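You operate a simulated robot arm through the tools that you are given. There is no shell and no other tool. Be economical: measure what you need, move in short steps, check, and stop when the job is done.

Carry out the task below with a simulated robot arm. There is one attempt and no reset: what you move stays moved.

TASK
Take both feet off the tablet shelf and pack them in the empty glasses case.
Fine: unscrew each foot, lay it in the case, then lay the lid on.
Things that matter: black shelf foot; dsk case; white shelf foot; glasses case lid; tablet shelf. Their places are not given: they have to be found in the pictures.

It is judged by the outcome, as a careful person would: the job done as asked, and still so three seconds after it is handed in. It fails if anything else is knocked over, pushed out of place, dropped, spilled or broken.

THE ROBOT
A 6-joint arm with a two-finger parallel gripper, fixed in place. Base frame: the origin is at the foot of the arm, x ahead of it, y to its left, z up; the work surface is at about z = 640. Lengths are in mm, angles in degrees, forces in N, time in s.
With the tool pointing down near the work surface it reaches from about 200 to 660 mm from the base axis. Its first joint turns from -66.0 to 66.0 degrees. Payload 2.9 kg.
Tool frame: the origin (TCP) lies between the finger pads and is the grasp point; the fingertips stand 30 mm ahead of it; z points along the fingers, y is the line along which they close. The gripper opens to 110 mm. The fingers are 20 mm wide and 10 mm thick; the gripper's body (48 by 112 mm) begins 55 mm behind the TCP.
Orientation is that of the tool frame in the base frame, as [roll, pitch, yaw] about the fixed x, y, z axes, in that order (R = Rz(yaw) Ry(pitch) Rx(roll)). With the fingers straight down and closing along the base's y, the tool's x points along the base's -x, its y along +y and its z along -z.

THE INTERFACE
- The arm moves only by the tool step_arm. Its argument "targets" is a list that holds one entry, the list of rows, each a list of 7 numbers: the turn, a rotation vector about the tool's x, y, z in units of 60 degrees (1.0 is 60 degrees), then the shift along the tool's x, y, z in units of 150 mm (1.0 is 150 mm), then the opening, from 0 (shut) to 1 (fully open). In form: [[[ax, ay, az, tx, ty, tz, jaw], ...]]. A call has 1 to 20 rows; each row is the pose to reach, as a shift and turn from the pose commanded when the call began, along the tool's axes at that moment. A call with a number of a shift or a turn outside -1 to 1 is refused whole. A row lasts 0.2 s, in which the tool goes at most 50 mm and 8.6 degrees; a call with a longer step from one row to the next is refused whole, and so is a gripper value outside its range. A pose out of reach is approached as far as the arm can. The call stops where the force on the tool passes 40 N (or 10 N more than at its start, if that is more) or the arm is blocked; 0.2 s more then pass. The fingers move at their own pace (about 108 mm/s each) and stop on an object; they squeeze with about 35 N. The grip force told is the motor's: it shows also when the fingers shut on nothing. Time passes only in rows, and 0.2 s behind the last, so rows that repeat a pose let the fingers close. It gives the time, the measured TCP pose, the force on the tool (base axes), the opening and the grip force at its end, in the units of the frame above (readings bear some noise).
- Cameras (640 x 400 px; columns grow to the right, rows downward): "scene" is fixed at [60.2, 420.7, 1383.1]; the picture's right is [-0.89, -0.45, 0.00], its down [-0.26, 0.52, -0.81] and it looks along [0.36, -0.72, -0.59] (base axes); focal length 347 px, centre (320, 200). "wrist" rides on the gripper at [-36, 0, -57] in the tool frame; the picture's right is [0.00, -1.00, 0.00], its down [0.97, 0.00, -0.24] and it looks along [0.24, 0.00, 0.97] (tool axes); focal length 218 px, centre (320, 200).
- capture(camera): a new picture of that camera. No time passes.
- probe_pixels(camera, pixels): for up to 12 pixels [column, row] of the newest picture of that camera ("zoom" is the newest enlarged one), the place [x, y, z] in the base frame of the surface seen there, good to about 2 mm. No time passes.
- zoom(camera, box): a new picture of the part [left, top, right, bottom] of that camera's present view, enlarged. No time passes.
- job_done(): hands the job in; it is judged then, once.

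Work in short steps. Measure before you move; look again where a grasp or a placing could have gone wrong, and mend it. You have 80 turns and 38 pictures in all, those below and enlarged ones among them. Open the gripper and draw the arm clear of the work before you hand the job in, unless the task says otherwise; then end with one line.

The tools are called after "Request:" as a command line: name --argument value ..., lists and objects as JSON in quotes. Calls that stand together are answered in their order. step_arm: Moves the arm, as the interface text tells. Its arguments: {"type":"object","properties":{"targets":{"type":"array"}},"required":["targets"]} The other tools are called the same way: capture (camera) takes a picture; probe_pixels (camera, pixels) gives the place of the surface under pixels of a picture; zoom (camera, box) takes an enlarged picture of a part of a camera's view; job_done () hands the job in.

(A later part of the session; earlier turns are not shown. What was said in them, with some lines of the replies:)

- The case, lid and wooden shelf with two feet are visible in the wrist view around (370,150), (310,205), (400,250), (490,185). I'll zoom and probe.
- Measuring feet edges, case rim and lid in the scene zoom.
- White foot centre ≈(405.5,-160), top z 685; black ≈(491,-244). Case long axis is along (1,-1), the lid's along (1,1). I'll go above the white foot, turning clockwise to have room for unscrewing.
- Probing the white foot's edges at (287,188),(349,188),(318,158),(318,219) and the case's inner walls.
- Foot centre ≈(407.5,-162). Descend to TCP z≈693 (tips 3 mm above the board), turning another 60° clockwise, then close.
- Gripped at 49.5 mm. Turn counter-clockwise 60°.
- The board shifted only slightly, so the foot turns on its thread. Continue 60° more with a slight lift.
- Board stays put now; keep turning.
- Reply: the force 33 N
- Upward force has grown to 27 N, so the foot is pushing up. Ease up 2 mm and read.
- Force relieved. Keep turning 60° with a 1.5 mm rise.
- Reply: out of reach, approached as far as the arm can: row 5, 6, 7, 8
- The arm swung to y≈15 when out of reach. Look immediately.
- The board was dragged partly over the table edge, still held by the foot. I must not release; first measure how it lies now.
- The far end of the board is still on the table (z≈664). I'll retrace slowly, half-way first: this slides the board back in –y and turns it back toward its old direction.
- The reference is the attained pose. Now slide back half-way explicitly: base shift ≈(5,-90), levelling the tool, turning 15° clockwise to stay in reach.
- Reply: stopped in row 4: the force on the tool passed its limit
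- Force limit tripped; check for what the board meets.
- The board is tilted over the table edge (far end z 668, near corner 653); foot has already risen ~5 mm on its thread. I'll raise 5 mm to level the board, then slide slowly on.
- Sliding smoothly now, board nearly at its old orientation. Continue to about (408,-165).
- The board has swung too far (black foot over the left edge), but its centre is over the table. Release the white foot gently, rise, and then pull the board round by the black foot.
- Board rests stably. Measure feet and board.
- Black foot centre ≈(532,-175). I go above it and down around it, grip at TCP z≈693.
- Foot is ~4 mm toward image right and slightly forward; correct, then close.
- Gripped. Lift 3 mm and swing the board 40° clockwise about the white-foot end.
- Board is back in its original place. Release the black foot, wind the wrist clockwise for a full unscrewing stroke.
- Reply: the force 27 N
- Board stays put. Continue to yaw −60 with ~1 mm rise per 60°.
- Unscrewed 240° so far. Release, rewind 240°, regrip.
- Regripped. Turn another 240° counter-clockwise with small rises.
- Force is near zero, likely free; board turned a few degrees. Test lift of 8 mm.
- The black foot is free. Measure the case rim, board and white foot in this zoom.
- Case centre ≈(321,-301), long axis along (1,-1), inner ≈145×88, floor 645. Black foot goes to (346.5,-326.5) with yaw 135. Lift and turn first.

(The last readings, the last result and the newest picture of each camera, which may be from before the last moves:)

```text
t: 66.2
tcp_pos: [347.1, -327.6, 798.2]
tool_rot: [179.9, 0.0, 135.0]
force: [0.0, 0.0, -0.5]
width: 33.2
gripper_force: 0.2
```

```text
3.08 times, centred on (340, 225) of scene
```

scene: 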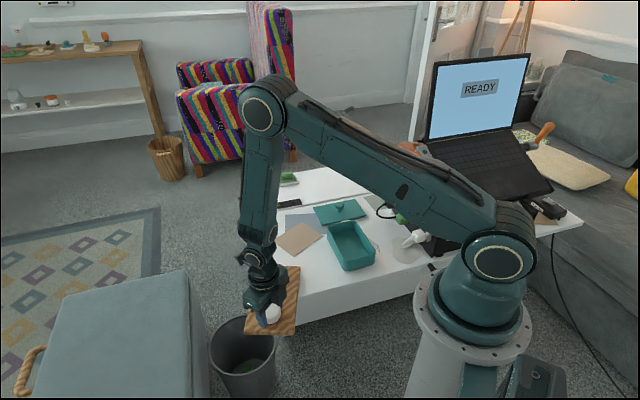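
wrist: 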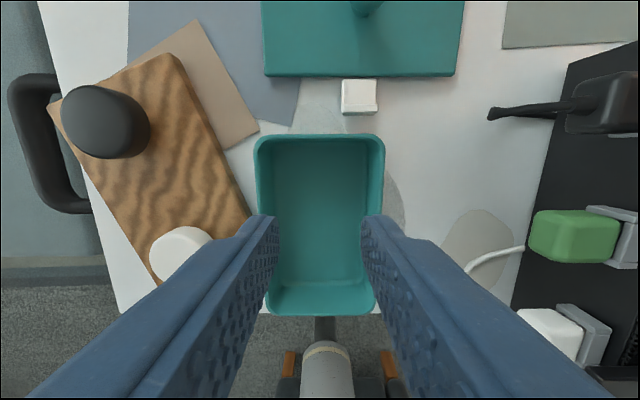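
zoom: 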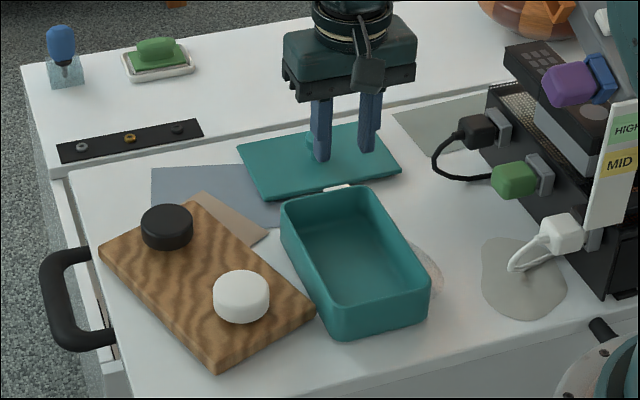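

The foot slipped out; it stayed on the board. Measure both feet heights.

Request:
probe_pixels --camera "zoom" --pixels '[[167, 218], [145, 218], [190, 218], [167, 208], [167, 230], [241, 285], [216, 285], [266, 285], [241, 272], [241, 298], [103, 258], [210, 255]]'

Request:
zoom --camera "wrist" --box '[40, 40, 240, 260]'

```text
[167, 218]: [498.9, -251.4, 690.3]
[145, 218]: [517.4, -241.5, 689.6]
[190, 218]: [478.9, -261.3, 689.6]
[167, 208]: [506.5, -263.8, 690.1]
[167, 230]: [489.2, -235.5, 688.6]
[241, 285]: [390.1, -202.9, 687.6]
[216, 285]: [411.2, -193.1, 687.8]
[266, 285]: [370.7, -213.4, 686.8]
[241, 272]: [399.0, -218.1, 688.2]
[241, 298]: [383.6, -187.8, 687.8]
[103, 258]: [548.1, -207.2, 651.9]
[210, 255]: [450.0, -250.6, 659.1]
```

```text
1.82 times, centred on (140, 150) of wrist
```

zoom: 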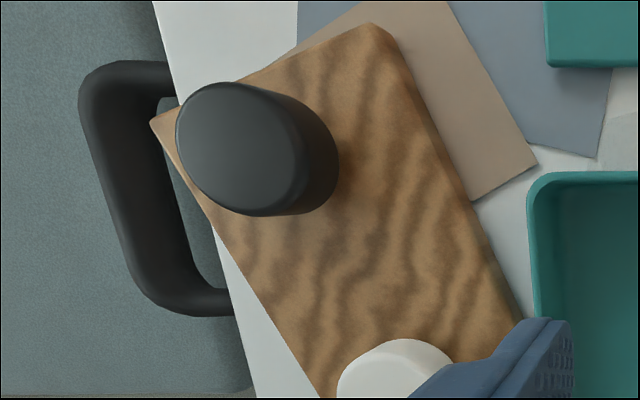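

The foot is still threaded (top 690, only ~5 mm up): I lifted faster than the thread. Return above it, winding the wrist further clockwise in free air.

Request:
step_arm --targets '[[[0, 0, 0.12, -0.044, 0.135, 0, 0.5], [0, 0, 0.24, -0.088, 0.27, 0, 0.7], [0, 0, 0.36, -0.132, 0.405, 0, 0.75], [0, 0, 0.5, -0.175, 0.54, 0, 0.75]]]'

Request:
step_arm --targets '[[[0, 0, 0.125, 0.02, 0.09, 0, 0.75], [0, 0, 0.25, 0.04, 0.18, 0, 0.75], [0, 0, 0.375, 0.06, 0.27, 0, 0.75], [0, 0, 0.5, 0.08, 0.37, 0, 0.75], [0, 0, 0.625, 0.1, 0.46, 0, 0.75], [0, 0, 0.75, 0.118, 0.553, 0, 0.75], [0, 0, 0.75, 0.118, 0.553, 0, 0.75]]]'

Request:
step_arm --targets '[[[0, 0, 0.1, 0, 0, 0, 0.75], [0, 0, 0.2, 0, 0, 0, 0.75], [0, 0, 0.3, 0, 0, 0, 0.75], [0, 0, 0.4, 0, 0, 0, 0.75], [0, 0, 0.5, 0, 0, 0, 0.75], [0, 0, 0.6, 0, 0, 0, 0.75], [0, 0, 0.7, 0, 0, 0, 0.75]]]'

```text
t: 67.2
tcp_pos: [423.5, -286.4, 796.9]
tool_rot: [179.8, -0.1, 104.9]
force: [-0.1, -0.1, 0.1]
width: 82.5
gripper_force: 0.1
```

```text
t: 68.8
tcp_pos: [497.5, -250.3, 798.4]
tool_rot: [-180.0, -0.1, 59.9]
force: [0.8, -0.7, -0.3]
width: 82.5
gripper_force: 0.2
```

```text
t: 70.4
tcp_pos: [498.8, -250.6, 798.4]
tool_rot: [-179.9, -0.1, 17.7]
force: [-0.4, 1.0, -0.1]
width: 82.6
gripper_force: 0.0
```

Yaw 18 is reachable. Descend to TCP z≈694, grip low.

Request:
step_arm --targets '[[[0, 0, 0, 0, 0, 0.25, 0.75], [0, 0, 0, 0, 0, 0.45, 0.75], [0, 0, 0, 0, 0, 0.58, 0.75], [0, 0, 0, 0, 0, 0.66, 0.75], [0, 0, 0, 0, 0, 0.697, 0.75], [0, 0, 0, 0, 0, 0.697, 0.3], [0, 0, 0, 0, 0, 0.697, 0.3], [0, 0, 0, 0, 0, 0.697, 0.3]]]'

Request:
step_arm --targets '[[[0, 0, -0.125, 0, 0, 0, 0.3], [0, 0, -0.25, 0, 0, 0, 0.3], [0, 0, -0.375, 0, 0, 0, 0.3], [0, 0, -0.5, 0, 0, 0, 0.3], [0, 0, -0.625, 0, 0, 0, 0.3], [0, 0, -0.75, 0, 0, 0, 0.3], [0, 0, -0.875, 0, 0, 0, 0.3], [0, 0, -1, 0, 0, 0, 0.3]]]'

Request:
step_arm --targets '[[[0, 0, -0.125, 0, 0, 0, 0.3], [0, 0, -0.25, 0, 0, 0, 0.3], [0, 0, -0.375, 0, 0, 0, 0.3], [0, 0, -0.5, 0, 0, 0, 0.3], [0, 0, -0.625, 0, 0, 0, 0.3], [0, 0, -0.75, 0, 0, 0, 0.3], [0, 0, -0.875, 0, 0, 0, 0.3], [0, 0, -1, 0, 0, 0, 0.3]]]'

Request:
zoom --camera "scene" --box '[260, 160, 420, 290]'

```text
t: 72.2
tcp_pos: [499.3, -248.8, 692.1]
tool_rot: [-179.9, -0.1, 18.0]
force: [0.0, 1.8, -2.3]
width: 50.8
gripper_force: 35.0
```

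```text
t: 74.0
tcp_pos: [496.9, -249.0, 693.4]
tool_rot: [180.0, -0.1, 78.1]
force: [0.1, -0.3, -1.0]
width: 50.7
gripper_force: 34.8
```

```text
t: 75.8
tcp_pos: [497.1, -250.8, 694.3]
tool_rot: [179.9, -0.1, 138.1]
force: [0.1, -0.8, -0.2]
width: 50.4
gripper_force: 35.1
```

```text
3.08 times, centred on (340, 225) of scene
```

zoom: 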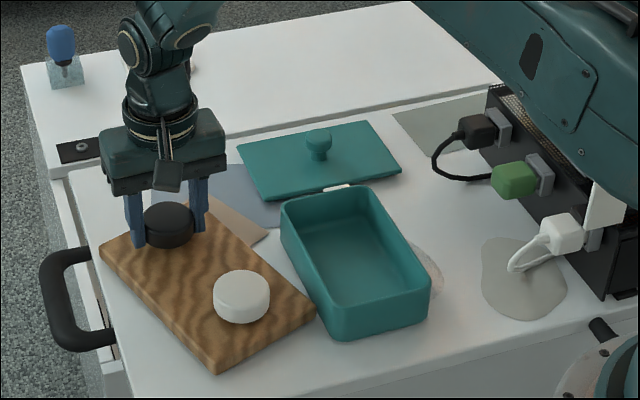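

Vertical force stays ~0 though it turns freely: it likely sits loose on its thread start. Lift slowly 20 mm and look.

Request:
step_arm --targets '[[[0, 0, 0, 0, 0, -0.02, 0.2], [0, 0, 0, 0, 0, -0.04, 0.2], [0, 0, 0, 0, 0, -0.06, 0.2], [0, 0, 0, 0, 0, -0.08, 0.2], [0, 0, 0, 0, 0, -0.1, 0.2], [0, 0, 0, 0, 0, -0.12, 0.2], [0, 0, 0, 0, 0, -0.135, 0.2]]]'

Request:
zoom --camera "scene" --box '[260, 180, 340, 250]'

```text
t: 77.4
tcp_pos: [497.6, -248.8, 712.6]
tool_rot: [179.9, -0.1, 138.0]
force: [0.7, -0.4, -0.7]
width: 50.5
gripper_force: 35.5
```

```text
5.71 times, centred on (300, 215) of scene
```

zoom: 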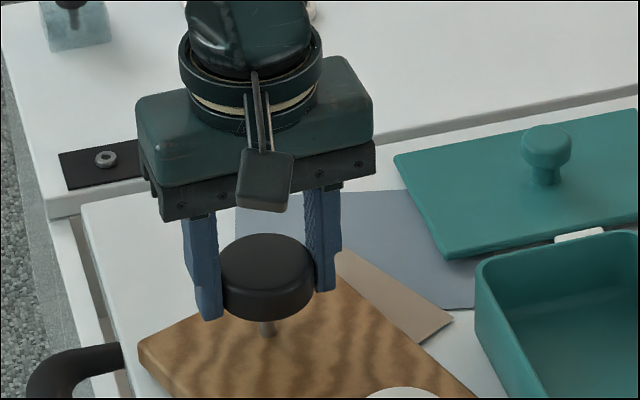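

The foot is up with its metal stud showing. Raise slowly further, watching the width.

Request:
step_arm --targets '[[[0, 0, 0, 0, 0, -0.03, 0.1], [0, 0, 0, 0, 0, -0.06, 0.1], [0, 0, 0, 0, 0, -0.09, 0.1], [0, 0, 0, 0, 0, -0.12, 0.1], [0, 0, 0, 0, 0, -0.15, 0.1], [0, 0, 0, 0, 0, -0.18, 0.1], [0, 0, 0, 0, 0, -0.21, 0.1], [0, 0, 0, 0, 0, -0.24, 0.1]]]'

Request:
step_arm --targets '[[[0, 0, 0, 0, 0, -0.04, 0.1], [0, 0, 0, 0, 0, -0.08, 0.1], [0, 0, 0, 0, 0, -0.12, 0.1], [0, 0, 0, 0, 0, -0.16, 0.1], [0, 0, 0, 0, 0, -0.2, 0.1]]]'

```text
t: 79.2
tcp_pos: [497.6, -251.4, 749.5]
tool_rot: [179.9, -0.2, 137.9]
force: [-0.2, 0.3, 0.0]
width: 50.7
gripper_force: 35.0
```

```text
t: 80.4
tcp_pos: [498.5, -249.0, 780.0]
tool_rot: [179.9, 0.1, 138.0]
force: [-0.6, -0.1, -1.0]
width: 50.4
gripper_force: 34.5
```

Held firmly. Look at the stud length before placing.

Request:
zoom --camera "scene" --box '[260, 170, 330, 240]'

```text
5.71 times, centred on (295, 205) of scene
```

zoom: 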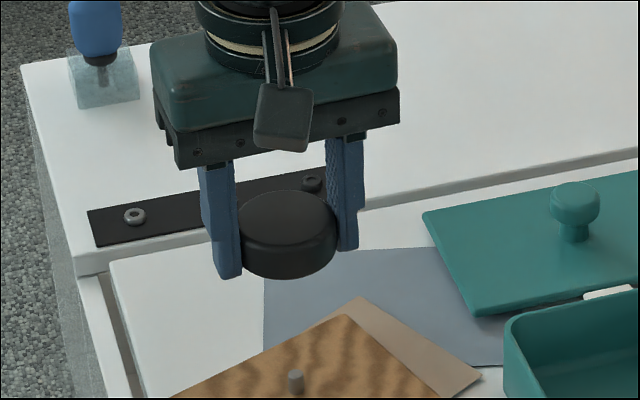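

The stud stays on the board; the foot is flat-bottomed. Carry it over the case to (346.5,-326.5), yaw 135.

Request:
step_arm --targets '[[[0, 0, 0, 0.03, -0.09, 0, 0.1], [0, 0, 0, 0.07, -0.18, 0, 0.1], [0, 0, 0, 0.1, -0.27, 0, 0.1], [0, 0, 0, 0.14, -0.36, 0, 0.1], [0, 0, 0, 0.17, -0.45, 0, 0.1], [0, 0, 0, 0.205, -0.53, 0, 0.1]]]'

Request:
step_arm --targets '[[[0, 0, 0.01, 0.03, -0.09, 0, 0.1], [0, 0, 0.02, 0.07, -0.18, 0, 0.1], [0, 0, 0.03, 0.1, -0.27, 0, 0.1], [0, 0, 0.04, 0.14, -0.36, 0, 0.1], [0, 0, 0.05, 0.17, -0.45, 0, 0.1], [0, 0, 0.05, 0.205, -0.53, 0, 0.1], [0, 0, 0.05, 0.205, -0.53, 0, 0.1]]]'

Request:
capture --camera "wrist"

```text
t: 81.8
tcp_pos: [421.6, -288.2, 780.8]
tool_rot: [179.9, -0.1, 138.1]
force: [0.9, 0.1, 0.0]
width: 50.7
gripper_force: 35.7
```

```text
t: 83.4
tcp_pos: [345.4, -326.9, 779.8]
tool_rot: [179.9, -0.1, 135.0]
force: [-0.3, 0.0, -0.2]
width: 51.1
gripper_force: 34.8
```

```text
6 pictures are left
```

wrist: 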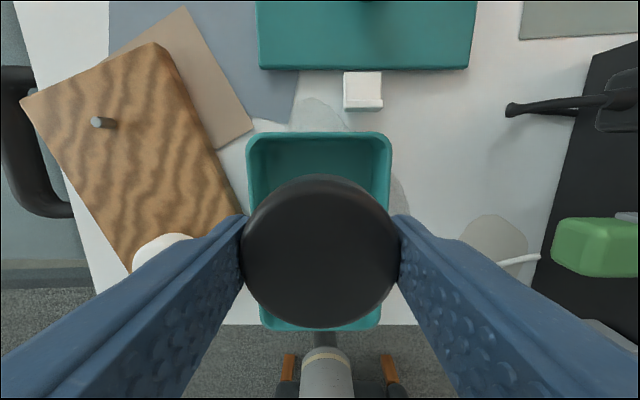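

Laterally centred (rim 247–391). Lower to TCP ≈678 and release to 60 mm.

Request:
step_arm --targets '[[[0, 0, 0, 0, 0, 0.15, 0.1], [0, 0, 0, 0, 0, 0.3, 0.1], [0, 0, 0, 0, 0, 0.42, 0.1], [0, 0, 0, 0, 0, 0.52, 0.1], [0, 0, 0, 0, 0, 0.6, 0.1], [0, 0, 0, 0, 0, 0.65, 0.1], [0, 0, 0, 0, 0, 0.675, 0.1], [0, 0, 0, 0, 0, 0.675, 0.1]]]'

Request:
step_arm --targets '[[[0, 0, 0, 0, 0, 0.007, 0.1], [0, 0, 0, 0, 0, 0.007, 0.5], [0, 0, 0, 0, 0, 0.007, 0.55], [0, 0, 0, 0, 0, 0.007, 0.55]]]'

Request:
step_arm --targets '[[[0, 0, 0, 0, 0, -0.1, 0.55], [0, 0, 0, 0, 0, -0.2, 0.55], [0, 0, 0, 0, 0, -0.3, 0.55], [0, 0, 0, 0, 0, -0.5, 0.75], [0, 0, 0, 0, 0, -0.7, 0.75], [0, 0, 0, 0, 0, -0.75, 0.75]]]'

```text
t: 85.2
tcp_pos: [345.5, -329.2, 679.9]
tool_rot: [179.9, -0.1, 135.0]
force: [0.3, 0.2, 0.5]
width: 50.7
gripper_force: 34.9
```

```text
t: 86.2
tcp_pos: [345.3, -328.8, 677.8]
tool_rot: [179.9, -0.2, 134.9]
force: [-0.5, 0.3, -0.2]
width: 60.5
gripper_force: 0.0
```

```text
t: 87.6
tcp_pos: [346.3, -327.4, 787.3]
tool_rot: [180.0, -0.1, 134.9]
force: [0.2, 0.5, 0.8]
width: 82.7
gripper_force: 0.1
```

Black foot placed. Now over the white foot at ≈(391,-203), winding clockwise to yaw 30.

Request:
step_arm --targets '[[[0, 0, 0.125, 0.047, 0.1, 0, 0.75], [0, 0, 0.25, 0.094, 0.2, 0, 0.75], [0, 0, 0.375, 0.141, 0.3, 0, 0.75], [0, 0, 0.5, 0.188, 0.4, 0, 0.75], [0, 0, 0.625, 0.235, 0.5, 0, 0.75], [0, 0, 0.75, 0.282, 0.6, 0, 0.75], [0, 0, 0.875, 0.329, 0.7, 0, 0.75], [0, 0, 1, 0.376, 0.797, 0, 0.75]]]'

Request:
step_arm --targets '[[[0, 0, 0.125, 0, 0, 0, 0.75], [0, 0, 0.25, 0, 0, 0, 0.75], [0, 0, 0.375, 0, 0, 0, 0.75], [0, 0, 0.5, 0, 0, 0, 0.75], [0, 0, 0.625, 0, 0, 0, 0.75], [0, 0, 0.75, 0, 0, 0, 0.75], [0, 0, 0.75, 0, 0, 0, 0.75]]]'

Request:
capture --camera "wrist"

```text
t: 89.4
tcp_pos: [390.4, -199.0, 791.7]
tool_rot: [180.0, -0.2, 74.7]
force: [0.6, 0.5, 0.0]
width: 82.6
gripper_force: 0.0
```

```text
t: 91.0
tcp_pos: [390.0, -202.2, 791.9]
tool_rot: [-179.9, -0.1, 30.0]
force: [0.5, 0.9, 0.4]
width: 82.5
gripper_force: 0.1
```

```text
5 pictures are left
```

wrist: 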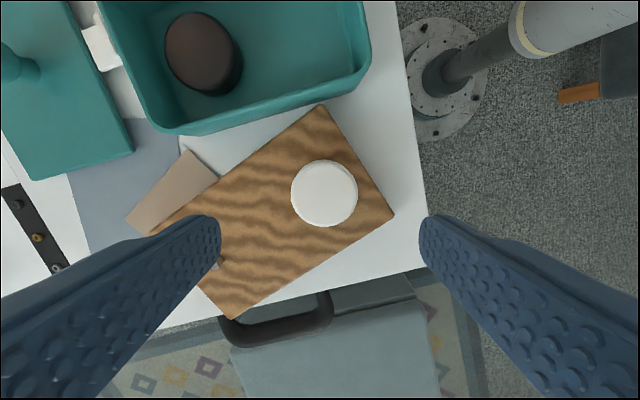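

Probe the white foot edges, and the black foot in the case.

Request:
probe_pixels --camera "wrist" --pixels '[[324, 192], [295, 192], [354, 192], [324, 164], [324, 221], [200, 50], [170, 50], [232, 50], [200, 15], [270, 30], [215, 258]]'

```text
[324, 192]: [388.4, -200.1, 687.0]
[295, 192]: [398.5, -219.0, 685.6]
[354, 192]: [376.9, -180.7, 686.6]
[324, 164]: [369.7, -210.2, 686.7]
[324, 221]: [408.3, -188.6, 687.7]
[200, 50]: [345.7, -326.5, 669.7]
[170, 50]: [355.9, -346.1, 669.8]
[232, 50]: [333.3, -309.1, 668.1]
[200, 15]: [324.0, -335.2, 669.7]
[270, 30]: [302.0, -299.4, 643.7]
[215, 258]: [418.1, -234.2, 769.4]
```

White centre (388.4,-200). Descend, grip, and unscrew 180° with a tiny rise.

Request:
step_arm --targets '[[[0, 0, 0, 0, -0.018, 0.2, 0.75], [0, 0, 0, 0, -0.018, 0.4, 0.75], [0, 0, 0, 0, -0.018, 0.55, 0.75], [0, 0, 0, 0, -0.018, 0.63, 0.75], [0, 0, 0, 0, -0.018, 0.657, 0.75], [0, 0, 0, 0, -0.018, 0.657, 0.1], [0, 0, 0, 0, -0.018, 0.657, 0.1], [0, 0, 0, 0, -0.018, 0.657, 0.1]]]'

Request:
step_arm --targets '[[[0, 0, -0.125, 0, 0, 0, 0.1], [0, 0, -0.25, 0, 0, 0, 0.1], [0, 0, -0.375, 0, 0, -0.001, 0.1], [0, 0, -0.5, 0, 0, -0.002, 0.1], [0, 0, -0.625, 0, 0, -0.003, 0.1], [0, 0, -0.75, 0, 0, -0.004, 0.1], [0, 0, -0.875, 0, 0, -0.004, 0.1], [0, 0, -1, 0, 0, -0.004, 0.1]]]'

Request:
step_arm --targets '[[[0, 0, -0.125, 0, 0, 0, 0.1], [0, 0, -0.25, 0, 0, 0, 0.1], [0, 0, -0.375, 0, 0, -0.001, 0.1], [0, 0, -0.5, 0, 0, -0.002, 0.1], [0, 0, -0.625, 0, 0, -0.003, 0.1], [0, 0, -0.75, 0, 0, -0.004, 0.1], [0, 0, -0.875, 0, 0, -0.004, 0.1], [0, 0, -1, 0, 0, -0.004, 0.1]]]'

Request:
step_arm --targets '[[[0, 0, -0.125, 0, 0, 0, 0.1], [0, 0, -0.25, 0, 0, 0, 0.1], [0, 0, -0.375, 0, 0, -0.001, 0.1], [0, 0, -0.5, 0, 0, -0.002, 0.1], [0, 0, -0.625, 0, 0, -0.003, 0.1], [0, 0, -0.75, 0, 0, -0.004, 0.1], [0, 0, -0.875, 0, 0, -0.004, 0.1], [0, 0, -1, 0, 0, -0.004, 0.1]]]'

```text
t: 92.8
tcp_pos: [388.4, -203.1, 690.6]
tool_rot: [-179.9, 0.0, 29.9]
force: [-0.9, 0.6, -5.1]
width: 50.3
gripper_force: 34.8
```

```text
t: 94.6
tcp_pos: [388.4, -200.8, 692.3]
tool_rot: [-179.9, -0.1, 90.2]
force: [-0.9, 0.7, -7.4]
width: 50.3
gripper_force: 35.3
```

```text
t: 96.4
tcp_pos: [389.3, -200.1, 692.6]
tool_rot: [179.9, -0.1, 150.1]
force: [-0.2, 0.2, -9.8]
width: 50.1
gripper_force: 35.2
```

```text
t: 98.2
tcp_pos: [389.1, -200.8, 694.5]
tool_rot: [-180.0, 0.1, -150.0]
force: [-0.2, 0.1, -0.2]
width: 50.3
gripper_force: 34.9
```

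Pull dropped to 0: thread has let go. Turn 30° more and lift slowly.

Request:
step_arm --targets '[[[0, 0, -0.125, 0, 0, 0, 0.1], [0, 0, -0.25, 0, 0, -0.002, 0.1], [0, 0, -0.375, 0, 0, -0.003, 0.1], [0, 0, -0.5, 0, 0, -0.004, 0.1], [0, 0, -0.5, 0, 0, -0.02, 0.1], [0, 0, -0.5, 0, 0, -0.04, 0.1], [0, 0, -0.5, 0, 0, -0.06, 0.1], [0, 0, -0.5, 0, 0, -0.08, 0.1], [0, 0, -0.5, 0, 0, -0.1, 0.1], [0, 0, -0.5, 0, 0, -0.12, 0.1], [0, 0, -0.5, 0, 0, -0.14, 0.1], [0, 0, -0.5, 0, 0, -0.16, 0.1]]]'

Request:
step_arm --targets '[[[0, 0, 0, 0, 0, -0.04, 0.1], [0, 0, 0, 0, 0, -0.08, 0.1], [0, 0, 0, 0, 0, -0.12, 0.1], [0, 0, 0, 0, 0, -0.16, 0.1], [0, 0, 0, 0, 0, -0.2, 0.1], [0, 0, 0, 0, 0, -0.24, 0.1], [0, 0, 0, 0, 0, -0.28, 0.1], [0, 0, 0, 0, 0, -0.32, 0.1], [0, 0, 0, 0, 0, -0.36, 0.1], [0, 0, 0, 0, 0, -0.4, 0.1]]]'

```text
t: 100.8
tcp_pos: [389.4, -200.1, 718.7]
tool_rot: [-180.0, 0.1, -120.1]
force: [-1.2, 0.4, 0.2]
width: 50.3
gripper_force: 34.7
```

```text
t: 103.0
tcp_pos: [389.4, -200.8, 777.3]
tool_rot: [-179.9, 0.1, -120.1]
force: [0.6, -1.0, -0.6]
width: 50.3
gripper_force: 34.3
```

White foot is off. Carry to (295.5,-275.5), yaw 135.

Request:
step_arm --targets '[[[0, 0, 0.125, 0.093, 0.037, 0, 0.1], [0, 0, 0.25, 0.187, 0.073, 0, 0.1], [0, 0, 0.375, 0.28, 0.11, 0, 0.1], [0, 0, 0.5, 0.373, 0.147, 0, 0.1], [0, 0, 0.625, 0.466, 0.183, 0, 0.1], [0, 0, 0.75, 0.56, 0.22, 0, 0.1], [0, 0, 0.875, 0.653, 0.256, 0, 0.1], [0, 0, 1, 0.746, 0.293, 0, 0.1]]]'

Request:
step_arm --targets '[[[0, 0, 0.125, 0, 0, 0, 0.1], [0, 0, 0.25, 0, 0, 0, 0.1], [0, 0, 0.375, 0, 0, 0, 0.1], [0, 0, 0.5, 0, 0, 0, 0.1], [0, 0, 0.625, 0, 0, 0, 0.1], [0, 0, 0.75, 0, 0, 0, 0.1], [0, 0, 0.75, 0, 0, 0, 0.1]]]'

Request:
capture --camera "wrist"

```text
t: 104.8
tcp_pos: [296.3, -275.2, 774.6]
tool_rot: [179.9, 0.0, 179.9]
force: [-0.4, -0.4, 0.8]
width: 50.2
gripper_force: 35.2
```

```text
t: 106.4
tcp_pos: [295.8, -275.3, 776.7]
tool_rot: [179.9, 0.0, 134.9]
force: [-0.1, 0.8, -0.1]
width: 50.4
gripper_force: 35.0
```

```text
4 pictures are left
```

wrist: 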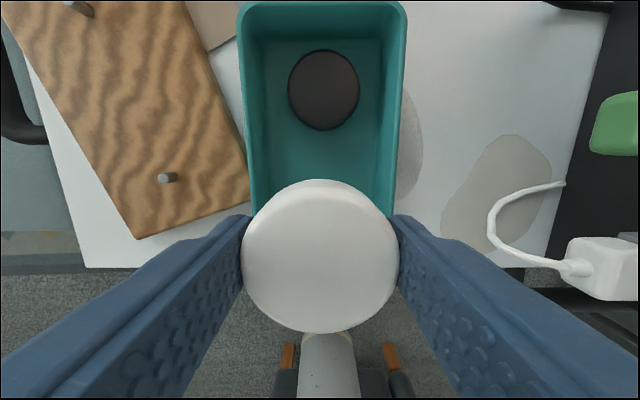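

Aligned with the case. Lower to ≈678 and release.

Request:
step_arm --targets '[[[0, 0, 0, 0, 0, 0.15, 0.1], [0, 0, 0, 0, 0, 0.3, 0.1], [0, 0, 0, 0, 0, 0.42, 0.1], [0, 0, 0, 0, 0, 0.52, 0.1], [0, 0, 0, 0, 0, 0.6, 0.1], [0, 0, 0, 0, 0, 0.64, 0.1], [0, 0, 0, 0, 0, 0.655, 0.1], [0, 0, 0, 0, 0, 0.655, 0.1]]]'

Request:
step_arm --targets '[[[0, 0, 0, 0, 0, 0, 0.1], [0, 0, 0, 0, 0, 0, 0.5], [0, 0, 0, 0, 0, 0, 0.55], [0, 0, 0, 0, 0, 0, 0.55]]]'

Request:
step_arm --targets '[[[0, 0, 0, 0, 0, -0.1, 0.55], [0, 0, 0, 0, 0, -0.2, 0.55], [0, 0, 0, 0, 0, -0.3, 0.55], [0, 0, 0, 0, 0, -0.5, 0.55], [0, 0, 0, 0, 0, -0.7, 0.55], [0, 0, 0, 0, 0, -0.8, 0.55]]]'

```text
t: 108.2
tcp_pos: [295.4, -274.5, 680.1]
tool_rot: [179.9, -0.1, 135.1]
force: [-0.6, -0.2, 0.4]
width: 50.4
gripper_force: 35.2
```

```text
t: 109.2
tcp_pos: [295.5, -274.6, 681.1]
tool_rot: [179.9, -0.1, 135.0]
force: [-1.1, -1.8, -0.6]
width: 59.2
gripper_force: 0.1
```

```text
t: 110.6
tcp_pos: [296.7, -275.3, 800.1]
tool_rot: [179.9, -0.1, 134.9]
force: [-0.7, -0.2, -0.2]
width: 60.6
gripper_force: 0.1
```

Both feet placed. Move over the lid knob at ≈(423,-449).

Request:
step_arm --targets '[[[0, 0, 0, -0.14, -0.023, 0, 0.55], [0, 0, 0, -0.28, -0.046, 0, 0.55], [0, 0, 0, -0.42, -0.069, 0, 0.55], [0, 0, 0, -0.56, -0.09, 0, 0.55], [0, 0, 0, -0.706, -0.113, 0, 0.55]]]'

Request:
step_arm --targets '[[[0, 0, 0, -0.14, -0.023, 0, 0.55], [0, 0, 0, -0.28, -0.046, 0, 0.55], [0, 0, 0, -0.42, -0.069, 0, 0.55], [0, 0, 0, -0.56, -0.09, 0, 0.55], [0, 0, 0, -0.706, -0.113, 0, 0.55], [0, 0, 0, -0.706, -0.113, 0, 0.55]]]'

Request:
capture --camera "wrist"

```text
t: 111.8
tcp_pos: [358.9, -363.9, 800.9]
tool_rot: [-180.0, -0.1, 135.0]
force: [0.6, -1.2, 0.3]
width: 60.4
gripper_force: 0.1
```

```text
t: 113.2
tcp_pos: [418.9, -448.9, 797.8]
tool_rot: [179.8, -0.1, 135.0]
force: [-0.3, 0.6, -0.8]
width: 60.3
gripper_force: 0.2
```

```text
3 pictures are left
```

wrist: 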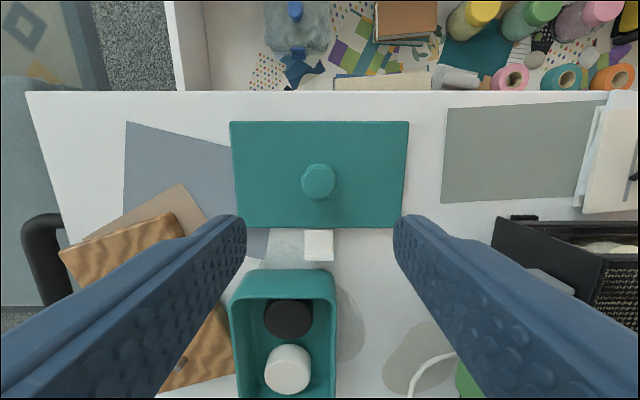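

Measure the lid corners, knob, case rim and the small white block at (318,245).

Request:
probe_pixels --camera "wrist" --pixels '[[318, 181], [304, 181], [332, 181], [234, 126], [405, 126], [401, 222], [240, 223], [318, 243], [234, 335], [333, 335], [283, 271], [283, 282]]'

Request:
probe_pixels --camera "wrist" --pixels '[[240, 276], [326, 275], [234, 310], [333, 310], [238, 385], [332, 385], [290, 317], [289, 370], [318, 168], [318, 193]]'

```text
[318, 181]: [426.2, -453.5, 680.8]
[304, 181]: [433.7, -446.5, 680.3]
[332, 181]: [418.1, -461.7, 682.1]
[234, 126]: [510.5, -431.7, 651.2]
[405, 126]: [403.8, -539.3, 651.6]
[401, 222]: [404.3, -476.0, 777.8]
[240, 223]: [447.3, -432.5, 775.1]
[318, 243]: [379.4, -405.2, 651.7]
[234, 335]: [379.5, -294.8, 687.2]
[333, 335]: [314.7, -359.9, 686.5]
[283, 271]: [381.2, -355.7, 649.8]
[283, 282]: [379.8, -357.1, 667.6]
```

```text
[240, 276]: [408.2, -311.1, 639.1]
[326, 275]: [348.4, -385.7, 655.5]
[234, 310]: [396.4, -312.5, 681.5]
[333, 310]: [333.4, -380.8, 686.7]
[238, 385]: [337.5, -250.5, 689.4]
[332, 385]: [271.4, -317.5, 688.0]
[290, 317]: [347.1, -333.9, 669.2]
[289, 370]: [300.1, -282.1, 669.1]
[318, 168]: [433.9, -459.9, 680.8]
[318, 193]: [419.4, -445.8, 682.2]
```

Knob centre (426.3,-453.2), lid 152×95, centred. Case centre ≈(322,-302). Descend on the knob to TCP ≈686 and close.

Request:
step_arm --targets '[[[0, 0, 0, -0.02, 0.004, 0.2, 0.55], [0, 0, 0, -0.047, 0.008, 0.4, 0.55], [0, 0, 0, -0.047, 0.008, 0.55, 0.55], [0, 0, 0, -0.047, 0.008, 0.66, 0.55], [0, 0, 0, -0.047, 0.008, 0.72, 0.55], [0, 0, 0, -0.047, 0.008, 0.745, 0.55], [0, 0, 0, -0.047, 0.008, 0.745, 0.55]]]'

Request:
step_arm --targets '[[[0, 0, 0, 0, 0, 0, 0.3], [0, 0, 0, 0, 0, 0, 0.1], [0, 0, 0, 0, 0, 0, 0.05], [0, 0, 0, 0, 0, 0, 0.05]]]'

Request:
step_arm --targets '[[[0, 0, 0, 0, 0, -0.03, 0.05], [0, 0, 0, 0, 0, -0.08, 0.05], [0, 0, 0, 0, 0, -0.14, 0.05], [0, 0, 0, 0, 0, -0.2, 0.05]]]'

```text
t: 114.8
tcp_pos: [427.9, -451.9, 686.3]
tool_rot: [180.0, 0.1, 135.0]
force: [-0.1, 1.1, 0.3]
width: 60.9
gripper_force: 0.1
```

```text
t: 115.8
tcp_pos: [427.6, -452.6, 687.0]
tool_rot: [180.0, -0.2, 135.0]
force: [0.5, 0.2, 1.3]
width: 28.2
gripper_force: 34.3
```

```text
t: 116.8
tcp_pos: [425.9, -452.7, 714.9]
tool_rot: [179.9, -0.1, 135.1]
force: [-0.5, 0.0, -0.1]
width: 28.0
gripper_force: 35.0
```

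Lid is held (28 mm). Lift, carry toward the case, and turn 90°.

Request:
step_arm --targets '[[[0, 0, 0, 0, 0, -0.1, 0.05], [0, 0, 0, 0, 0, -0.2, 0.05], [0, 0, 0, 0, 0, -0.3, 0.05], [0, 0, 0, 0, 0, -0.4, 0.05], [0, 0, 0, 0, 0, -0.5, 0.05]]]'

Request:
step_arm --targets '[[[0, 0, 0, 0.1, 0.018, 0, 0.05], [0, 0, 0, 0.2, 0.036, 0, 0.05], [0, 0, 0, 0.3, 0.054, 0, 0.05], [0, 0, 0, 0.4, 0.072, 0, 0.05], [0, 0, 0, 0.5, 0.09, 0, 0.05], [0, 0, 0, 0.6, 0.108, 0, 0.05]]]'

Request:
step_arm --targets '[[[0, 0, 0.1, 0.1, 0.018, 0, 0.05], [0, 0, 0.2, 0.2, 0.036, 0, 0.05], [0, 0, 0.3, 0.3, 0.054, 0, 0.05], [0, 0, 0.4, 0.4, 0.072, 0, 0.05], [0, 0, 0.5, 0.5, 0.09, 0, 0.05], [0, 0, 0.6, 0.6, 0.108, 0, 0.05], [0, 0, 0.7, 0.6, 0.108, 0, 0.05], [0, 0, 0.75, 0.6, 0.108, 0, 0.05]]]'

Request:
step_arm --targets '[[[0, 0, 0.1, 0, 0, 0, 0.05], [0, 0, 0.2, 0, 0, 0, 0.05], [0, 0, 0.3, 0, 0, 0, 0.05], [0, 0, 0.4, 0, 0, 0, 0.05], [0, 0, 0.5, 0, 0, 0, 0.05], [0, 0, 0.6, 0, 0, 0, 0.05], [0, 0, 0.7, 0, 0, 0, 0.05], [0, 0, 0.75, 0, 0, 0, 0.05], [0, 0, 0.75, 0, 0, 0, 0.05]]]'

Request:
zoom --camera "scene" --box '[270, 140, 430, 290]'

```text
t: 118.0
tcp_pos: [429.0, -450.3, 790.8]
tool_rot: [179.9, -0.1, 135.1]
force: [-0.1, -0.1, -0.3]
width: 28.3
gripper_force: 34.6
```

```text
t: 119.4
tcp_pos: [374.7, -378.5, 789.9]
tool_rot: [179.9, 0.0, 135.0]
force: [0.0, 0.1, -1.2]
width: 28.3
gripper_force: 35.1
```

```text
t: 121.2
tcp_pos: [323.1, -301.8, 791.7]
tool_rot: [-180.0, -0.1, 89.9]
force: [0.7, 0.1, -0.1]
width: 28.0
gripper_force: 34.4
```

```text
t: 123.2
tcp_pos: [323.2, -301.9, 792.6]
tool_rot: [-179.9, -0.1, 44.9]
force: [-0.5, 0.2, -0.2]
width: 28.2
gripper_force: 34.3
```

```text
2.67 times, centred on (350, 215) of scene
```

zoom: 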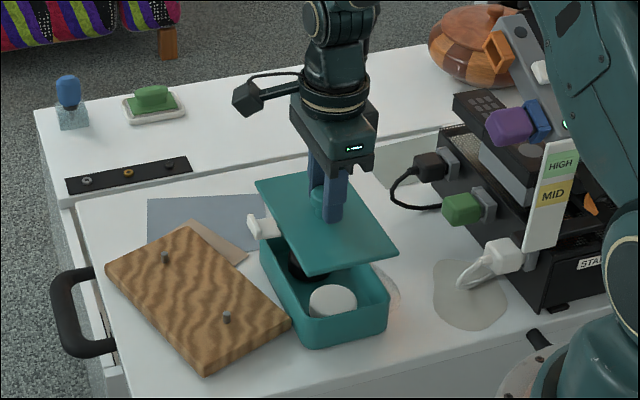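

Lid held level. Check lid corners against case rim.

Request:
probe_pixels --camera "zoom" --pixels '[[258, 184], [302, 271], [393, 252], [280, 227], [345, 262], [300, 318], [386, 297], [345, 312], [262, 243], [280, 283], [384, 292], [330, 316]]'

```text
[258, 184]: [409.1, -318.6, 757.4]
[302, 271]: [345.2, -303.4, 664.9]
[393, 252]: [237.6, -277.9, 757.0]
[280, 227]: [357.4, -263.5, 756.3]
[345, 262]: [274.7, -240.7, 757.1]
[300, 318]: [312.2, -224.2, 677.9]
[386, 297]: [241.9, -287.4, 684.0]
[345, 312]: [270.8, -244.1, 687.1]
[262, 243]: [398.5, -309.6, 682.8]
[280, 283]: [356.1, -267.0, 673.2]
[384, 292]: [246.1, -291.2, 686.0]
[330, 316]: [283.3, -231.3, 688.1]
```

Lid is ~2–3 mm off toward +(1,1); correct and lower to just above the rim.

Request:
step_arm --targets '[[[0, 0, 0, -0.015, -0.008, 0.08, 0.05], [0, 0, 0, -0.015, -0.008, 0.16, 0.05], [0, 0, 0, -0.015, -0.008, 0.24, 0.05], [0, 0, 0, -0.015, -0.008, 0.3, 0.05], [0, 0, 0, -0.015, -0.008, 0.34, 0.05], [0, 0, 0, -0.015, -0.008, 0.36, 0.05], [0, 0, 0, -0.015, -0.008, 0.36, 0.05]]]'

Request:
step_arm --targets '[[[0, 0, 0, 0, 0, 0.007, 0.05], [0, 0, 0, 0, 0, 0.013, 0.05], [0, 0, 0, 0, 0, 0.02, 0.05], [0, 0, 0, 0, 0, 0.02, 0.05]]]'

Request:
step_arm --targets '[[[0, 0, 0, 0, 0, 0.004, 0.05], [0, 0, 0, 0, 0, 0.008, 0.05], [0, 0, 0, 0, 0, 0.012, 0.05], [0, 0, 0, 0, 0, 0.012, 0.05]]]'

```text
t: 124.8
tcp_pos: [320.4, -303.1, 737.0]
tool_rot: [-180.0, -0.1, 45.0]
force: [-0.3, 0.9, 0.2]
width: 28.1
gripper_force: 35.4
```

```text
t: 125.8
tcp_pos: [320.6, -304.1, 733.9]
tool_rot: [-180.0, -0.2, 45.0]
force: [0.1, 0.5, -0.7]
width: 28.1
gripper_force: 35.1
```

```text
t: 126.8
tcp_pos: [319.4, -303.6, 731.9]
tool_rot: [-179.9, -0.1, 45.1]
force: [0.3, -0.5, -1.0]
width: 28.1
gripper_force: 35.1
```

No contact yet; continue down in fine steps.

Request:
step_arm --targets '[[[0, 0, 0, 0, 0, 0.004, 0.05], [0, 0, 0, 0, 0, 0.008, 0.05], [0, 0, 0, 0, 0, 0.013, 0.05], [0, 0, 0, 0, 0, 0.013, 0.05]]]'

Request:
step_arm --targets '[[[0, 0, 0, 0, 0, 0.004, 0.05], [0, 0, 0, 0, 0, 0.008, 0.05], [0, 0, 0, 0, 0, 0.013, 0.05], [0, 0, 0, 0, 0, 0.013, 0.05]]]'

```text
t: 127.8
tcp_pos: [320.0, -302.7, 731.0]
tool_rot: [-179.8, -0.1, 45.0]
force: [0.9, 0.4, -1.1]
width: 28.1
gripper_force: 34.8
```

```text
t: 128.8
tcp_pos: [320.3, -304.1, 729.6]
tool_rot: [-179.8, -0.2, 45.0]
force: [-0.7, -0.2, 4.5]
width: 28.3
gripper_force: 35.0
```

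Contact (4.5 N) at TCP ≈729, i.e. plate top ≈693 on the rim. Release and rise.

Request:
step_arm --targets '[[[0, 0, 0, 0, 0, 0, 0.3], [0, 0, 0, 0, 0, 0, 0.45], [0, 0, 0, 0, 0, 0, 0.45], [0, 0, 0, 0, 0, -0.1, 0.45], [0, 0, 0, 0, 0, -0.3, 0.45], [0, 0, 0, 0, 0, -0.5, 0.45], [0, 0, 0, 0, 0, -0.7, 0.45]]]'

Request:
step_arm --targets '[[[0, 0, 0, -0.2, 0, 0, 0.45], [0, 0, 0, -0.4, 0, -0.05, 0.45], [0, 0, 0, -0.6, 0, -0.1, 0.45]]]'

Request:
zoom --camera "scene" --box '[260, 170, 400, 290]'

```text
t: 130.4
tcp_pos: [319.4, -303.5, 833.9]
tool_rot: [-179.9, -0.1, 45.0]
force: [0.9, 0.7, -0.4]
width: 49.4
gripper_force: 0.2
```

```text
t: 131.2
tcp_pos: [256.1, -368.5, 851.0]
tool_rot: [-179.9, -0.1, 45.0]
force: [0.3, 0.0, -1.1]
width: 49.7
gripper_force: 0.0
```

```text
3.33 times, centred on (330, 230) of scene
```

zoom: 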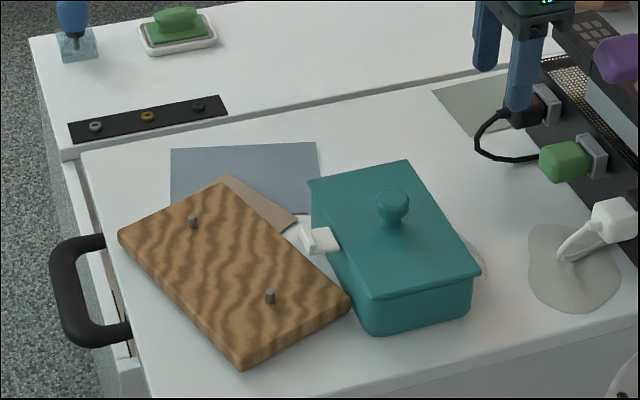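

The white tab moved with the lid, so it's part of it. Check that the lid is level and covers the case.

Request:
probe_pixels --camera "zoom" --pixels '[[312, 184], [404, 164], [476, 270], [375, 295], [392, 200], [318, 236], [330, 240], [345, 240], [305, 228], [340, 200], [420, 280], [350, 306]]'

```text
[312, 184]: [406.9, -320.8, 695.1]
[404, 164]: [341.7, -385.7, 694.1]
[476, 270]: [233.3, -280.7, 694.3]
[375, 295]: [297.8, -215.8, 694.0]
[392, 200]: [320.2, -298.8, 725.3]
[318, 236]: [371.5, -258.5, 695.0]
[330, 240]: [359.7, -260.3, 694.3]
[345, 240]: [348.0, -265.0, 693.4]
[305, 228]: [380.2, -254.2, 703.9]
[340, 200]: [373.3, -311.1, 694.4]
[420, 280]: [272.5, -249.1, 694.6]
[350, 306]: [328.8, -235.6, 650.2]
```

The lid is level (all corners z≈694) and seated squarely on the case. The board lies flat and the gripper is open and clear, so I hand in.

Request:
job_done

```text
The job is handed in.
```

Both feet are unscrewed from the tablet shelf and lie in the glasses case, with the lid seated level on top. While I was unscrewing the white foot, the arm swung out and dragged the shelf partly over the table edge. I slid it back, and it now lies flat on the table, turned slightly from where it started.
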